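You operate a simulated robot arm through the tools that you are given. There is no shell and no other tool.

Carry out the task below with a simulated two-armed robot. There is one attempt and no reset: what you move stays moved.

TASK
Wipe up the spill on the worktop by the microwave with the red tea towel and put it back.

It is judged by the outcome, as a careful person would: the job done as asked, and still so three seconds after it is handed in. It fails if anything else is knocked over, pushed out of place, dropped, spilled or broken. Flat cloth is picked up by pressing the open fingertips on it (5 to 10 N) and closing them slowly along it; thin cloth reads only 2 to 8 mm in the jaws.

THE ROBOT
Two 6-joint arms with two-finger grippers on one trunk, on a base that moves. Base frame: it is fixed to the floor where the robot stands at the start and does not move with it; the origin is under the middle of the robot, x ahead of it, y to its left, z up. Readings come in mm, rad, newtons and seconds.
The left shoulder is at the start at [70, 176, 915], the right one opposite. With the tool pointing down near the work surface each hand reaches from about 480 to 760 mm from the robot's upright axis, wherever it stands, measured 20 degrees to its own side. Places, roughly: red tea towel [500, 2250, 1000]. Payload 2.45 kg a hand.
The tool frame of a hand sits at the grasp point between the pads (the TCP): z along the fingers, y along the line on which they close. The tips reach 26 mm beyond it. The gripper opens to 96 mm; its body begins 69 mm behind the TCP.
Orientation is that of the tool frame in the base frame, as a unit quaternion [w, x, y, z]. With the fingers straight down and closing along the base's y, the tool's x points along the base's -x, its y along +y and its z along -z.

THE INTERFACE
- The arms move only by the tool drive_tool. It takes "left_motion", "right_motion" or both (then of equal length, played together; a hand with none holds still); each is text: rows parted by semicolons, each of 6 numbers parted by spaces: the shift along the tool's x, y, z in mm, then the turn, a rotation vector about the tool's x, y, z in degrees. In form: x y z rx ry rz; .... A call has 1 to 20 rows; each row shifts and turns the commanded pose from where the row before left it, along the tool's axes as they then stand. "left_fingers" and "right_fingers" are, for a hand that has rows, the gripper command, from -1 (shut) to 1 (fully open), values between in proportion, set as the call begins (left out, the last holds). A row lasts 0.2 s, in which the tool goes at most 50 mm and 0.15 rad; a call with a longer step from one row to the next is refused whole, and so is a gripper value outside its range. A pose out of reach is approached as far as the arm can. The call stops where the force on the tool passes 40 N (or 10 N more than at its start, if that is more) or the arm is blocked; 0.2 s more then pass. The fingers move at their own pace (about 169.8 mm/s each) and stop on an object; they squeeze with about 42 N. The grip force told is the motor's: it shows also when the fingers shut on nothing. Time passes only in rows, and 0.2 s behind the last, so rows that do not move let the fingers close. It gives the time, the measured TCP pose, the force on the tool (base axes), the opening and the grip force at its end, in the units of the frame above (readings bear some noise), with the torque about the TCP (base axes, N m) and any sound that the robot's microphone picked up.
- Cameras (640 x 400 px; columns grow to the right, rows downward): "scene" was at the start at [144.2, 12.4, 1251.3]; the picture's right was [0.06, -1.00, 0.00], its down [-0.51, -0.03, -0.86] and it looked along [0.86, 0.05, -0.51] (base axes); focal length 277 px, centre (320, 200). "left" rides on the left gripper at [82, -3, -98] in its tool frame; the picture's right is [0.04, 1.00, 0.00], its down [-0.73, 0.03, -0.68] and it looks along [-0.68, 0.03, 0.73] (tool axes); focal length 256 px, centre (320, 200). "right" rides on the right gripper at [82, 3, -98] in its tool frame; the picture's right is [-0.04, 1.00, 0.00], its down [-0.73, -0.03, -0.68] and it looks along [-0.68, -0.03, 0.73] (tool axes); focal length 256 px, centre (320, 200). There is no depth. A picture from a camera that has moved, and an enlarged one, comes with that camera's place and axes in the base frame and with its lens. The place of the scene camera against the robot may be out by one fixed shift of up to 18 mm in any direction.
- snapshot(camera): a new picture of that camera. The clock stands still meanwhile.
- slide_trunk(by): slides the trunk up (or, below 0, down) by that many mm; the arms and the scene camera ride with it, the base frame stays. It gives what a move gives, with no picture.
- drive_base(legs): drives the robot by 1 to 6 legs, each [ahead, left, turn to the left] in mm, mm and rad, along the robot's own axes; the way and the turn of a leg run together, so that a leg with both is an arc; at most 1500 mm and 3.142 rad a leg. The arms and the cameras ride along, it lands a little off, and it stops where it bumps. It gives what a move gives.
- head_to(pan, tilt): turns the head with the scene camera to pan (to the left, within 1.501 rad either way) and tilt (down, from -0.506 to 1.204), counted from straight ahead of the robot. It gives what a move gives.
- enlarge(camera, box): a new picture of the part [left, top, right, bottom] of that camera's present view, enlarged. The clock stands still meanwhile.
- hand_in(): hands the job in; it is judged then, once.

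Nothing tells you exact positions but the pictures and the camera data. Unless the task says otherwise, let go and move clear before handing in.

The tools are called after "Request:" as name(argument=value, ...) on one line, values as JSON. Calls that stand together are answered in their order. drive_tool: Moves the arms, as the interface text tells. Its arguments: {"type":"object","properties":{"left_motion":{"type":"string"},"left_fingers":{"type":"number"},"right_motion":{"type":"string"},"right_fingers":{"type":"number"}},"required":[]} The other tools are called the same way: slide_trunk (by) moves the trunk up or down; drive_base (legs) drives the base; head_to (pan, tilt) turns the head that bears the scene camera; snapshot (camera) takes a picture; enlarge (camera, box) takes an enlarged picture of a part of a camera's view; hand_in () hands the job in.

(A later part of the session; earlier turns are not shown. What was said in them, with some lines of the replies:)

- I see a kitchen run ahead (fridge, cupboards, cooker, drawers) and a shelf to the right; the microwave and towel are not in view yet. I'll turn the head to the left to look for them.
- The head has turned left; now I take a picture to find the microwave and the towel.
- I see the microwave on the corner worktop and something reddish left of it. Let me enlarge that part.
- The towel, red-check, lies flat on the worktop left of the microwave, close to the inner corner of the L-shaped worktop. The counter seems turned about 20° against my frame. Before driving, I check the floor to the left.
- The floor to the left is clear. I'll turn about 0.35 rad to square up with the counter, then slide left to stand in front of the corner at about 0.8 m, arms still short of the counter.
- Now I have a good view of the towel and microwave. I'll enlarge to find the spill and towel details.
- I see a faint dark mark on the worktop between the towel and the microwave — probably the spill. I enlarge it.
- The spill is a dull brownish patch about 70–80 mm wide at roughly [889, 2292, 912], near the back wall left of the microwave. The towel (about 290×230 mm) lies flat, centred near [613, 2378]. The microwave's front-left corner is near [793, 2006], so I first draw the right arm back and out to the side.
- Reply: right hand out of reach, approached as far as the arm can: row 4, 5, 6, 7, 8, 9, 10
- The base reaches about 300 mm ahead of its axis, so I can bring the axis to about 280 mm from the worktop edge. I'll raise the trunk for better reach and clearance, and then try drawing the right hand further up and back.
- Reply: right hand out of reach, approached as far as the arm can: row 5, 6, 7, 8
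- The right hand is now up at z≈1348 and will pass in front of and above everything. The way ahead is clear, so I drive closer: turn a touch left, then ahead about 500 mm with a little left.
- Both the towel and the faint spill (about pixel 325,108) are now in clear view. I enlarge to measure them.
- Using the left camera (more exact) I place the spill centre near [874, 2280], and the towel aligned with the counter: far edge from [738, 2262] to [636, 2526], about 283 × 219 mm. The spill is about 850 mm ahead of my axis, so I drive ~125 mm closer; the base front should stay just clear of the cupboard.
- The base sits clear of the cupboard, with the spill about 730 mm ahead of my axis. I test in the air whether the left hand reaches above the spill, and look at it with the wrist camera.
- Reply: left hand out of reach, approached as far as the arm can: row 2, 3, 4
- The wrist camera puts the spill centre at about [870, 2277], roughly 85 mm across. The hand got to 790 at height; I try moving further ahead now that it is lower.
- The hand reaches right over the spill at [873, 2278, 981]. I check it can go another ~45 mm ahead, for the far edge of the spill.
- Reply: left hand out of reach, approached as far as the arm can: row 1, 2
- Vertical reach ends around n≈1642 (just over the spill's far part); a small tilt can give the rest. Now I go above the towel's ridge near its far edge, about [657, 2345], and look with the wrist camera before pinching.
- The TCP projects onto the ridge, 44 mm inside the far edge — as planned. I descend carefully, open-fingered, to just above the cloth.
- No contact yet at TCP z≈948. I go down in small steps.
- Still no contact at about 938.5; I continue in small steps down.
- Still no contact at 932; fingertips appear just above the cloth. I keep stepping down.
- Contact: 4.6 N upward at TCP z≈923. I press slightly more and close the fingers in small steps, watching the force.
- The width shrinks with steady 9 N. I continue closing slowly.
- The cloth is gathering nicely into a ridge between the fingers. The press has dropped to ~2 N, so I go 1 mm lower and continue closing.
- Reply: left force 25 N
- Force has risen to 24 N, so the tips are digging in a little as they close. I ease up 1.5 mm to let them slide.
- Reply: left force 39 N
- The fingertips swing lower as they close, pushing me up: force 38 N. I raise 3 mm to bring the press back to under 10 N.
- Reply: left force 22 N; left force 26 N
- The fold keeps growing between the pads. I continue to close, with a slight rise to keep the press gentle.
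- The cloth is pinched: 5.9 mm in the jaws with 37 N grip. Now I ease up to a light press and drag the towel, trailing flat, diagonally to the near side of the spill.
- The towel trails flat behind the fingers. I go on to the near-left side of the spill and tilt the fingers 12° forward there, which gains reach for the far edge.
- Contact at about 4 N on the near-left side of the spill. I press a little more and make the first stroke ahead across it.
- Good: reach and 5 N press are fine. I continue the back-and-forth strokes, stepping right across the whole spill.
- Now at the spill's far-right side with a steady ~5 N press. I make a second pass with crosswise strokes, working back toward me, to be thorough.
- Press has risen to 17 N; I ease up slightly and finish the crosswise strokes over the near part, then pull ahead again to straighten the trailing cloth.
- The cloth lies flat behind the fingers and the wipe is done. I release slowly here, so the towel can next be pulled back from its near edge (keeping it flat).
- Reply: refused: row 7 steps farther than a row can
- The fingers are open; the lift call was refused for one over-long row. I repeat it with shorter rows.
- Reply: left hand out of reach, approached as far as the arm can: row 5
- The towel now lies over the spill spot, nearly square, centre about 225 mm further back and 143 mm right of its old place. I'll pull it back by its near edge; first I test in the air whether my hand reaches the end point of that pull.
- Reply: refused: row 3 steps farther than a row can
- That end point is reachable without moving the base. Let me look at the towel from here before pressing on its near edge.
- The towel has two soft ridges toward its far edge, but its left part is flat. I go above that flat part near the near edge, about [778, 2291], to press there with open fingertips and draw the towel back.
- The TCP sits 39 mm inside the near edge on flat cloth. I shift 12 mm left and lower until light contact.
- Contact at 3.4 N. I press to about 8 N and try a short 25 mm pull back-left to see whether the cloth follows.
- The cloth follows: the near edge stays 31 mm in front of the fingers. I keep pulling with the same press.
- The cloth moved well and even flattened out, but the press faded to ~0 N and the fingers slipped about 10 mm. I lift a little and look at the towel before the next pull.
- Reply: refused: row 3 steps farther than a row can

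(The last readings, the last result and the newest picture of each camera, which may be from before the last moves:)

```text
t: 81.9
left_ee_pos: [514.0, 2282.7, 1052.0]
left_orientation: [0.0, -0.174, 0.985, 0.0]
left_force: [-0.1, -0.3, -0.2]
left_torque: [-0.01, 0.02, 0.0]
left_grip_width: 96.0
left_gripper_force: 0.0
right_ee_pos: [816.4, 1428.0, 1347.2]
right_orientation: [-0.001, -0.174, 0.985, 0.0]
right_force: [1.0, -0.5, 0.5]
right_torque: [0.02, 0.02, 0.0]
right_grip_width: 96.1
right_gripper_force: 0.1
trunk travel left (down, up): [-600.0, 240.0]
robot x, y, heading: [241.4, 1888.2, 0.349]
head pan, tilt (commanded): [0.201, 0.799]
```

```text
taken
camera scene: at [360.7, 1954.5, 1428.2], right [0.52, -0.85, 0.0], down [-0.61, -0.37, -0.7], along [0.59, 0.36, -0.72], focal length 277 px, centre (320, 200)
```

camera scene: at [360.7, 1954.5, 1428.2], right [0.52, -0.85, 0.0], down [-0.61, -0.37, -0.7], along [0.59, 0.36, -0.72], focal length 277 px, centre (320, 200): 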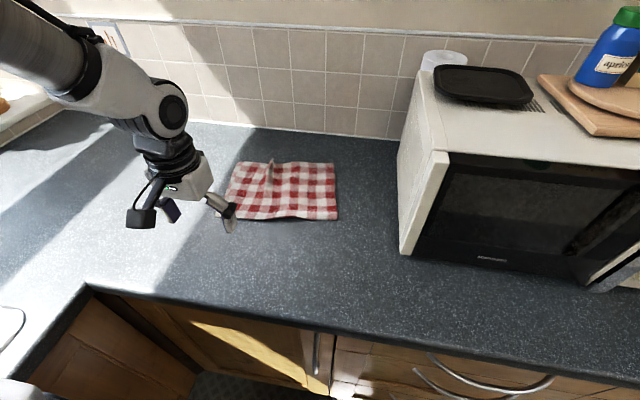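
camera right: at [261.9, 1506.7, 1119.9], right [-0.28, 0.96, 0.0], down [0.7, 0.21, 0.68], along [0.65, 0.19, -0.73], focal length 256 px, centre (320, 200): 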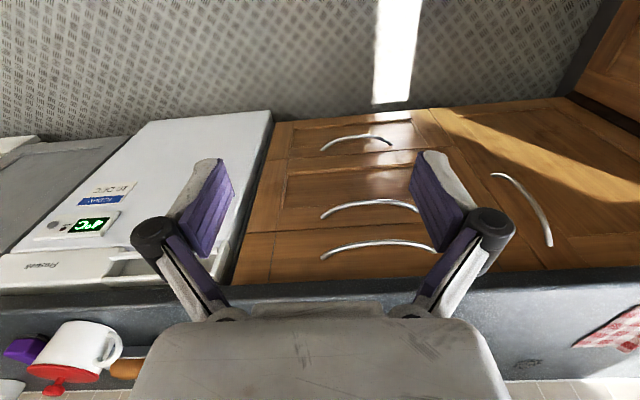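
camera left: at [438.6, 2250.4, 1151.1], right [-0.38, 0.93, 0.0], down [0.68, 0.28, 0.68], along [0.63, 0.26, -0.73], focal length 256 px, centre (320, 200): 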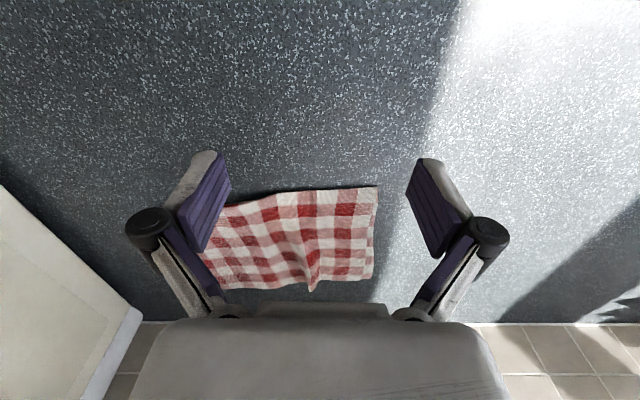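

The towel is flat and smooth now, but turned about 8° and still covering the spill spot; it needs about 156 mm back, 100 mm left and an 8° clockwise turn. I line the fingers up with the near edge (turned to match it), right of its middle.

Request:
drive_tool(left_motion="-34.5 -18.7 10 0 0 0; -34.5 -18.7 10 0 0 0; -34.5 -18.7 10 0 0 0; -34.5 -18.7 10 0 0 0; -34.5 -18.7 10 0 0 0; 0 0 10 0 0 -4.25; 0 0 10 0 0 -4.25; 0 0 0 0 0 0")

Request:
snapshot(camera="left")

```text
t: 83.7
left_ee_pos: [709.5, 2258.3, 979.8]
left_orientation: [0.0, -0.246, 0.969, 0.0]
left_force: [-0.1, -0.4, 0.3]
left_torque: [0.0, 0.04, -0.05]
left_grip_width: 95.8
left_gripper_force: 0.0
right_ee_pos: [812.8, 1428.5, 1348.3]
right_orientation: [0.001, -0.173, 0.985, 0.0]
right_force: [0.4, 0.0, 0.3]
right_torque: [-0.03, -0.04, -0.01]
right_grip_width: 96.1
right_gripper_force: 0.0
trunk travel left (down, up): [-600.0, 240.0]
robot x, y, heading: [238.5, 1889.4, 0.348]
head pan, tilt (commanded): [0.201, 0.799]
```

```text
taken
camera left: at [638.7, 2215.1, 1079.3], right [-0.51, 0.86, 0.0], down [0.63, 0.38, 0.68], along [0.58, 0.35, -0.73], focal length 256 px, centre (320, 200)
```

left: 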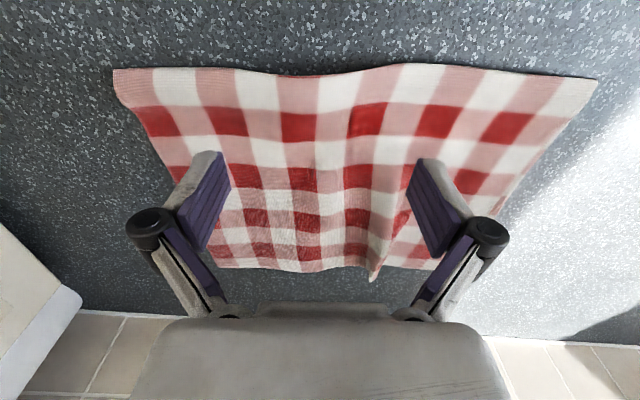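

The gripper is lined up with the near edge, 33 mm inside it. I descend to contact.

Request:
drive_tool(left_motion="0 0 25 0 0 0; 0 0 25 0 0 0; 0 0 2 0 0 0; 0 0 2 0 0 0; 0 0 0 0 0 0")

Request:
drive_tool(left_motion="0 0 1.5 0 0 0; 0 0 1 0 0 0; 0 0 0 0 0 0")

```text
t: 84.9
left_ee_pos: [708.8, 2255.1, 928.2]
left_orientation: [0.001, -0.246, 0.969, 0.0]
left_force: [-0.5, -0.7, -0.4]
left_torque: [0.01, 0.01, 0.01]
left_grip_width: 96.3
left_gripper_force: 0.0
right_ee_pos: [813.8, 1429.7, 1348.3]
right_orientation: [0.0, -0.173, 0.985, 0.0]
right_force: [-0.7, 0.2, -0.3]
right_torque: [0.0, -0.01, -0.02]
right_grip_width: 96.0
right_gripper_force: 0.0
trunk travel left (down, up): [-600.0, 240.0]
robot x, y, heading: [238.3, 1889.9, 0.347]
head pan, tilt (commanded): [0.201, 0.799]
```

```text
t: 85.7
left_ee_pos: [707.8, 2258.2, 925.1]
left_orientation: [0.001, -0.246, 0.969, 0.0]
left_force: [0.2, 0.9, 0.2]
left_torque: [0.0, -0.03, -0.01]
left_grip_width: 95.9
left_gripper_force: 0.1
right_ee_pos: [813.3, 1429.2, 1347.6]
right_orientation: [-0.001, -0.174, 0.985, 0.0]
right_force: [-0.2, 0.0, -0.4]
right_torque: [0.01, 0.01, 0.0]
right_grip_width: 96.0
right_gripper_force: 0.0
trunk travel left (down, up): [-600.0, 240.0]
robot x, y, heading: [241.2, 1888.0, 0.353]
head pan, tilt (commanded): [0.201, 0.799]
```

Request:
drive_tool(left_motion="0 0 1.5 0 0 0; 0 0 1 0 0 0; 0 0 0 0 0 0")

```text
t: 86.5
left_ee_pos: [708.7, 2259.5, 923.0]
left_orientation: [0.001, -0.245, 0.969, 0.0]
left_force: [0.0, -0.8, 2.1]
left_torque: [0.0, 0.02, -0.02]
left_grip_width: 96.0
left_gripper_force: 0.0
right_ee_pos: [813.0, 1428.2, 1348.4]
right_orientation: [0.0, -0.173, 0.985, 0.0]
right_force: [0.6, 0.1, 0.5]
right_torque: [-0.01, -0.02, -0.01]
right_grip_width: 96.0
right_gripper_force: 0.0
trunk travel left (down, up): [-600.0, 240.0]
robot x, y, heading: [239.7, 1887.2, 0.347]
head pan, tilt (commanded): [0.201, 0.799]
```

Contact at 2 N. I press to about 8–10 N and pull back-left while turning clockwise, adding a touch of downward motion per row since the press faded last time.

Request:
drive_tool(left_motion="0 0 1.3 0 0 0; 0 0 0 0 0 0; 17.9 17.4 0.2 0 0 1.06; 18.2 17.1 0.2 0 0 1.06; 18.5 16.8 0.2 0 0 1.06; 0 0 0 0 0 0")

Request:
snapshot(camera="left")

```text
t: 87.9
left_ee_pos: [638.1, 2280.9, 921.6]
left_orientation: [0.001, -0.219, 0.976, 0.0]
left_force: [0.7, -0.7, 9.7]
left_torque: [-0.16, -0.07, -0.01]
left_grip_width: 96.8
left_gripper_force: 0.0
right_ee_pos: [812.9, 1426.0, 1347.5]
right_orientation: [0.0, -0.173, 0.985, 0.0]
right_force: [0.0, 0.1, -0.2]
right_torque: [0.02, 0.01, 0.02]
right_grip_width: 95.9
right_gripper_force: 0.0
trunk travel left (down, up): [-600.0, 240.0]
robot x, y, heading: [241.0, 1888.8, 0.351]
head pan, tilt (commanded): [0.201, 0.799]
```

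```text
taken
camera left: at [566.0, 2240.3, 1020.9], right [-0.46, 0.89, 0.0], down [0.65, 0.34, 0.68], along [0.6, 0.32, -0.73], focal length 256 px, centre (320, 200)
```

left: 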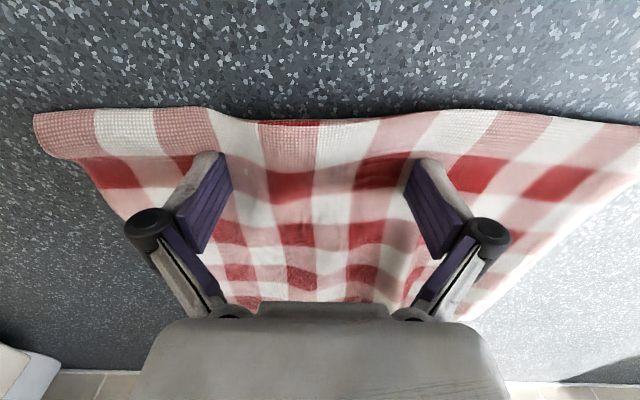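

The cloth follows without slipping at ~9.7 N. I continue the pull and turn.

Request:
drive_tool(left_motion="18.8 16.5 0.2 0 0 1.06; 19.1 16.2 0.2 0 0 1.06; 19.4 15.9 0.2 0 0 1.06; 0 0 0 0 0 0")

Request:
snapshot(camera="left")

Request:
snapshot(camera="scene")

```text
t: 88.9
left_ee_pos: [562.4, 2300.8, 920.1]
left_orientation: [0.0, -0.192, 0.981, -0.001]
left_force: [-1.9, -0.4, 11.2]
left_torque: [-0.03, -0.03, -0.02]
left_grip_width: 97.6
left_gripper_force: 9.0
right_ee_pos: [815.2, 1427.0, 1348.2]
right_orientation: [0.001, -0.174, 0.985, 0.0]
right_force: [0.5, -0.5, -0.1]
right_torque: [0.01, -0.02, 0.02]
right_grip_width: 95.9
right_gripper_force: 0.0
trunk travel left (down, up): [-600.0, 240.0]
robot x, y, heading: [238.8, 1889.0, 0.351]
head pan, tilt (commanded): [0.201, 0.799]
```

```text
taken
camera left: at [488.9, 2264.3, 1018.9], right [-0.41, 0.91, 0.0], down [0.67, 0.3, 0.68], along [0.62, 0.28, -0.73], focal length 256 px, centre (320, 200)
```

left: 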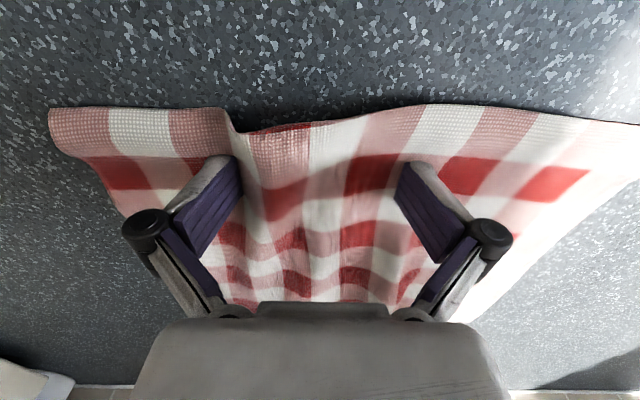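

```text
taken
camera scene: at [359.2, 1953.5, 1428.2], right [0.52, -0.85, 0.0], down [-0.61, -0.37, -0.7], along [0.59, 0.36, -0.72], focal length 277 px, centre (320, 200)
```

scene: 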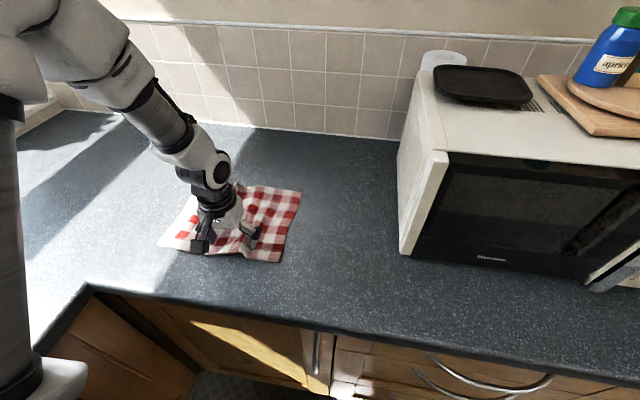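

The towel is nearly back, and the spot behind it looks clean. I finish the pull (about 50 mm more), then lift and measure.

Request:
drive_tool(left_motion="19.7 15.5 0 0 0 1.06; 15 11.5 0 0 0 1.06; 0 0 0 0 0 0")

Request:
drive_tool(left_motion="0 0 -5 0 0 0; 0 0 -30 0 0 0; 0 0 -40 0 0 0; 0 0 -40 0 0 0; 0 40 -25 0 0 0; 0 40 -25 0 0 0; 0 40 -25 0 0 0; 0 0 0 0 0 0")

Request:
snapshot(camera="scene")

Request:
snapshot(camera="left")

```text
t: 89.7
left_ee_pos: [522.6, 2312.2, 919.5]
left_orientation: [0.0, -0.173, 0.985, 0.001]
left_force: [-0.2, 0.7, 21.6]
left_torque: [0.03, 0.05, 0.01]
left_grip_width: 93.9
left_gripper_force: 15.8
right_ee_pos: [814.1, 1428.0, 1347.6]
right_orientation: [0.0, -0.173, 0.985, 0.0]
right_force: [-0.1, 0.3, 0.0]
right_torque: [-0.01, 0.03, 0.02]
right_grip_width: 96.0
right_gripper_force: 0.0
trunk travel left (down, up): [-600.0, 240.0]
robot x, y, heading: [238.0, 1889.0, 0.349]
head pan, tilt (commanded): [0.201, 0.799]
```

```text
t: 91.5
left_ee_pos: [515.0, 2433.1, 1096.2]
left_orientation: [0.0, -0.174, 0.985, 0.0]
left_force: [-0.7, -0.3, 0.2]
left_torque: [0.02, 0.02, -0.01]
left_grip_width: 95.8
left_gripper_force: 0.1
left hand out of reach, approached as far as the arm can: row 6, 7
right_ee_pos: [813.4, 1427.5, 1348.8]
right_orientation: [0.0, -0.173, 0.985, 0.001]
right_force: [0.0, 0.5, -1.1]
right_torque: [0.03, 0.0, 0.0]
right_grip_width: 95.8
right_gripper_force: 0.0
trunk travel left (down, up): [-600.0, 240.0]
robot x, y, heading: [236.4, 1886.5, 0.342]
head pan, tilt (commanded): [0.201, 0.799]
```

```text
taken
camera scene: at [359.0, 1954.3, 1428.3], right [0.52, -0.85, 0.0], down [-0.61, -0.37, -0.7], along [0.59, 0.36, -0.72], focal length 277 px, centre (320, 200)
```

scene: 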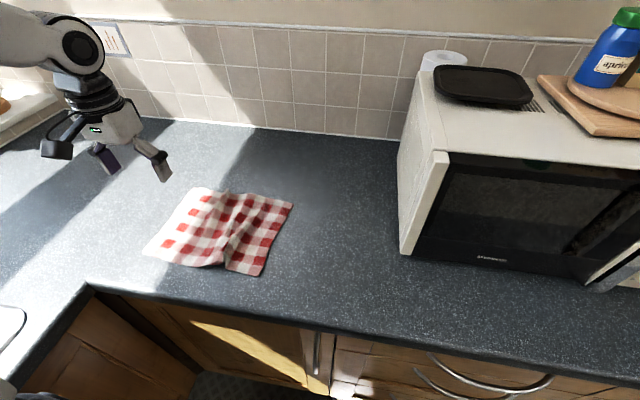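

```text
taken
camera left: at [439.7, 2399.9, 1195.5], right [-0.38, 0.93, 0.0], down [0.68, 0.28, 0.68], along [0.63, 0.26, -0.73], focal length 256 px, centre (320, 200)
```

left: 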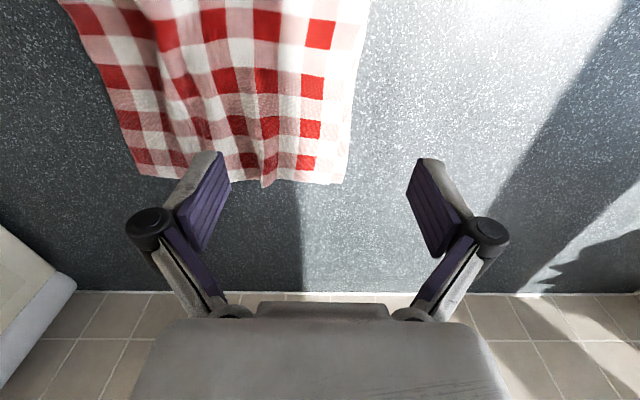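

The towel is roughly back, with a few wrinkles. Let me enlarge the towel and the spot where the spill was.

Request:
enlarge(camera="scene", box=[128, 140, 384, 300])

Request:
enlarge(camera="scene", box=[274, 140, 370, 200])

```text
2.50 times, centred on (256, 220) of scene
camera zoom: at [359.0, 1954.3, 1428.3], right [0.52, -0.85, 0.0], down [-0.61, -0.37, -0.7], along [0.59, 0.36, -0.72], focal length 693 px, centre (480, 150)
```

zoom: 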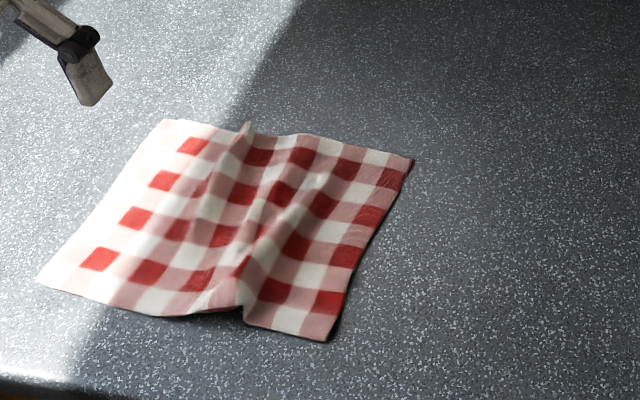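

```text
6.67 times, centred on (322, 170) of scene
camera zoom: at [359.0, 1954.3, 1428.3], right [0.52, -0.85, 0.0], down [-0.61, -0.37, -0.7], along [0.59, 0.36, -0.72], focal length 1847 px, centre (307, 400)
```

zoom: 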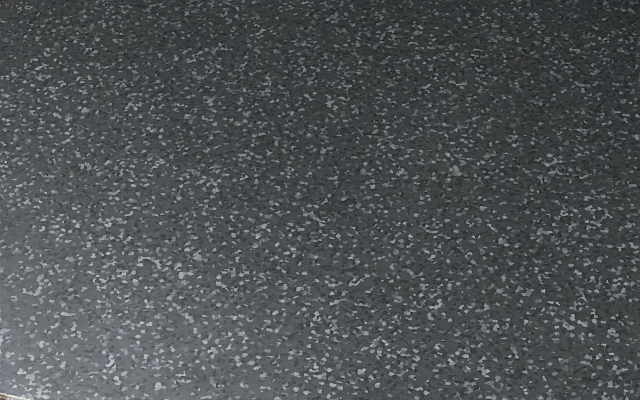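

The scene camera shows the towel's corners within about 15 mm of where they started, and no patch where the spill was. I check that spot closely with the wrist camera, from the same place as before the wipe.

Request:
drive_tool(left_motion="-29.6 -33 0 0 0 0; -29.6 -33 8 0 0 0; -29.6 -33 8 0 0 0; -29.6 -33 8 0 0 0; -29.6 -33 8 0 0 0; -29.6 -33 8 0 0 0; -29.6 -33 8 0 0 0; 0 0 6 0 0 0; 0 0 0 0 0 0")

Request:
snapshot(camera="left")

Request:
enlarge(camera="left", box=[200, 60, 440, 210])

Request:
snapshot(camera="scene")

```text
t: 93.5
left_ee_pos: [788.6, 2283.4, 1040.5]
left_orientation: [0.001, -0.174, 0.985, 0.001]
left_force: [-0.4, 0.2, -0.1]
left_torque: [-0.03, -0.02, 0.03]
left_grip_width: 96.2
left_gripper_force: 0.2
right_ee_pos: [814.9, 1428.9, 1347.1]
right_orientation: [0.0, -0.173, 0.985, 0.0]
right_force: [-0.1, -0.3, -0.6]
right_torque: [0.02, -0.02, -0.05]
right_grip_width: 96.0
right_gripper_force: 0.0
trunk travel left (down, up): [-600.0, 240.0]
robot x, y, heading: [239.4, 1886.9, 0.347]
head pan, tilt (commanded): [0.201, 0.799]
```

```text
taken
camera left: at [713.6, 2250.2, 1140.0], right [-0.38, 0.93, 0.0], down [0.68, 0.28, 0.68], along [0.63, 0.26, -0.73], focal length 256 px, centre (320, 200)
```

left: 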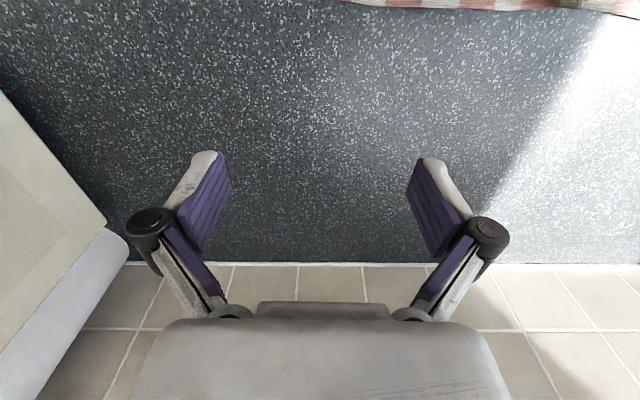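

```text
2.67 times, centred on (320, 135) of left
camera zoom: at [713.6, 2250.2, 1140.0], right [-0.38, 0.93, 0.0], down [0.68, 0.28, 0.68], along [0.63, 0.26, -0.73], focal length 683 px, centre (320, 373)
```

zoom: 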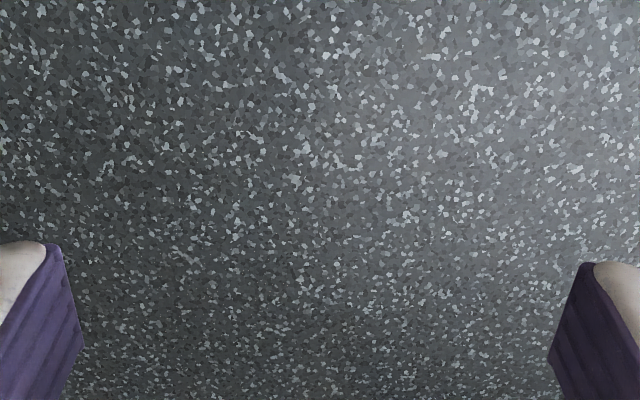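

```text
taken
camera scene: at [359.6, 1954.1, 1428.3], right [0.52, -0.85, 0.0], down [-0.61, -0.37, -0.7], along [0.59, 0.36, -0.72], focal length 277 px, centre (320, 200)
```

scene: 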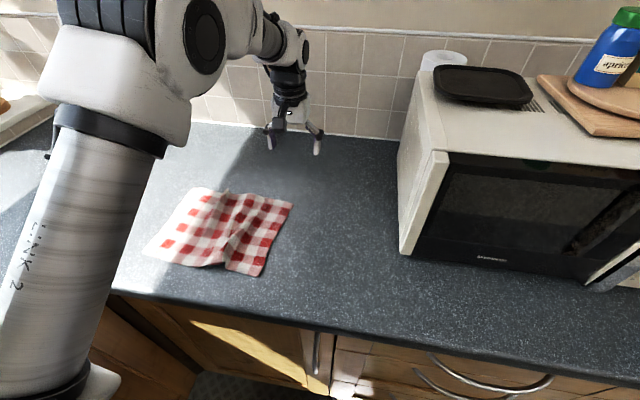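

The worktop where the spill was is clean, and the towel is back in its place, released. I raise the left hand clear and back the robot off a little.

Request:
drive_tool(left_motion="0 0 -40 0 0 0; 20 0 -40 0 0 0; 25 0 -40 0 0 0; 25 0 -40 0 0 0; 25 0 -40 0 0 0; 0 0 0 0 0 0")

Request:
drive_base(legs=[[-300, 0, 0]])

Request:
head_to(pan=0.1, tilt=0.6)

Request:
snapshot(camera="scene")

```text
t: 94.9
left_ee_pos: [698.9, 2252.5, 1238.3]
left_orientation: [0.0, -0.174, 0.985, 0.0]
left_force: [0.1, -0.5, -0.2]
left_torque: [-0.01, 0.06, 0.01]
left_grip_width: 96.0
left_gripper_force: 0.1
right_ee_pos: [814.8, 1427.6, 1347.2]
right_orientation: [-0.001, -0.173, 0.985, 0.0]
right_force: [0.2, 0.8, 0.0]
right_torque: [-0.03, 0.04, 0.02]
right_grip_width: 96.1
right_gripper_force: 0.1
trunk travel left (down, up): [-600.0, 240.0]
robot x, y, heading: [240.8, 1890.5, 0.352]
head pan, tilt (commanded): [0.201, 0.799]
```

```text
t: 97.0
left_ee_pos: [416.4, 2149.8, 1239.3]
left_orientation: [0.0, -0.174, 0.985, 0.0]
left_force: [-0.9, -0.8, 0.0]
left_torque: [0.01, -0.01, -0.02]
left_grip_width: 95.9
left_gripper_force: 0.1
right_ee_pos: [531.0, 1325.5, 1347.9]
right_orientation: [-0.001, -0.174, 0.985, 0.0]
right_force: [0.2, -0.4, -0.5]
right_torque: [0.02, 0.01, 0.02]
right_grip_width: 96.0
right_gripper_force: 0.0
trunk travel left (down, up): [-600.0, 240.0]
robot x, y, heading: [-45.8, 1783.0, 0.353]
head pan, tilt (commanded): [0.201, 0.799]
```

```text
t: 97.7
left_ee_pos: [416.4, 2149.5, 1239.2]
left_orientation: [0.002, -0.174, 0.985, 0.0]
left_force: [-0.2, -0.3, 0.2]
left_torque: [-0.02, 0.0, 0.0]
left_grip_width: 96.2
left_gripper_force: 0.2
right_ee_pos: [529.8, 1325.4, 1349.1]
right_orientation: [0.0, -0.174, 0.985, 0.0]
right_force: [-0.1, 0.0, 0.2]
right_torque: [0.01, -0.01, -0.02]
right_grip_width: 95.9
right_gripper_force: 0.0
trunk travel left (down, up): [-600.0, 240.0]
robot x, y, heading: [-46.5, 1784.8, 0.346]
head pan, tilt (commanded): [0.099, 0.6]
```

```text
taken
camera scene: at [86.7, 1847.3, 1445.2], right [0.43, -0.9, 0.0], down [-0.51, -0.25, -0.82], along [0.74, 0.36, -0.57], focal length 277 px, centre (320, 200)
```

scene: 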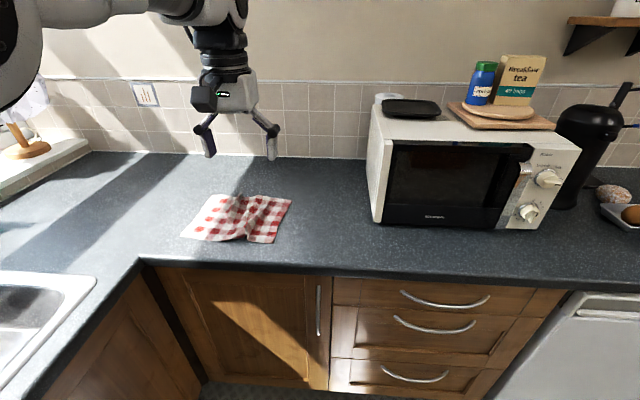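

The worktop is clean, the towel lies in its place, and nothing else has moved. One last look at the worktop on both sides of the microwave for any other wet patch.

Request:
enlarge(camera="scene", box=[160, 140, 400, 290])

Request:
enlarge(camera="scene", box=[400, 140, 640, 290])

```text
2.67 times, centred on (280, 215) of scene
camera zoom: at [86.7, 1847.3, 1445.2], right [0.43, -0.9, 0.0], down [-0.51, -0.25, -0.82], along [0.74, 0.36, -0.57], focal length 739 px, centre (427, 160)
```

zoom: 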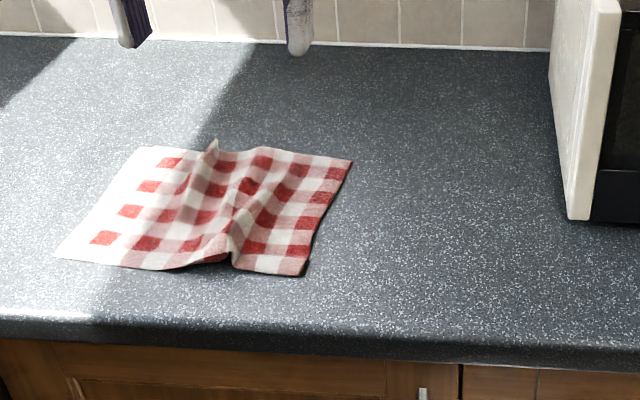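

```text
2.67 times, centred on (520, 215) of scene
camera zoom: at [86.7, 1847.3, 1445.2], right [0.43, -0.9, 0.0], down [-0.51, -0.25, -0.82], along [0.74, 0.36, -0.57], focal length 739 px, centre (-213, 160)
```

zoom: 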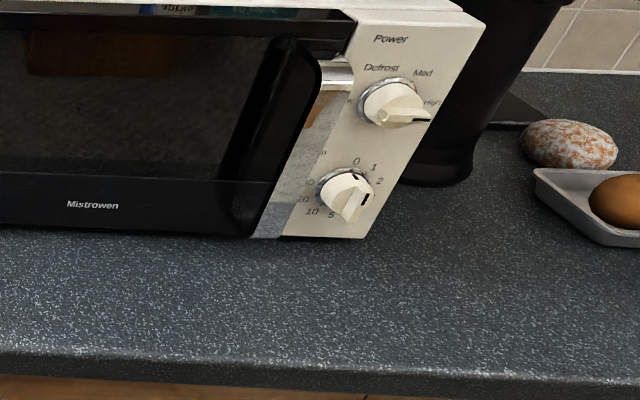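

The worktop is clean on both sides of the microwave. The towel is spread out in its original place with slight wrinkles, and both hands are clear. I hand the job in.

Request:
hand_in()

```text
The job is handed in.
```

I wiped up the spill by the microwave with the red tea towel, put the towel back and handed the job in. Afterwards the wrist camera, looking from the same place as before the wipe, showed no trace of the patch.

- **Towel:** It lies spread out where it started. The scene camera puts each corner within about 15–20 mm of its first position. It has a couple more wrinkles than before, and I did not smooth them out.
- **Everything else:** As far as the pictures show, nothing else was moved or touched. I saw no other wet patch on the worktop on either side of the microwave.
- **Robot:** Both hands are empty and clear of the worktop, and I backed the base off about 300 mm.
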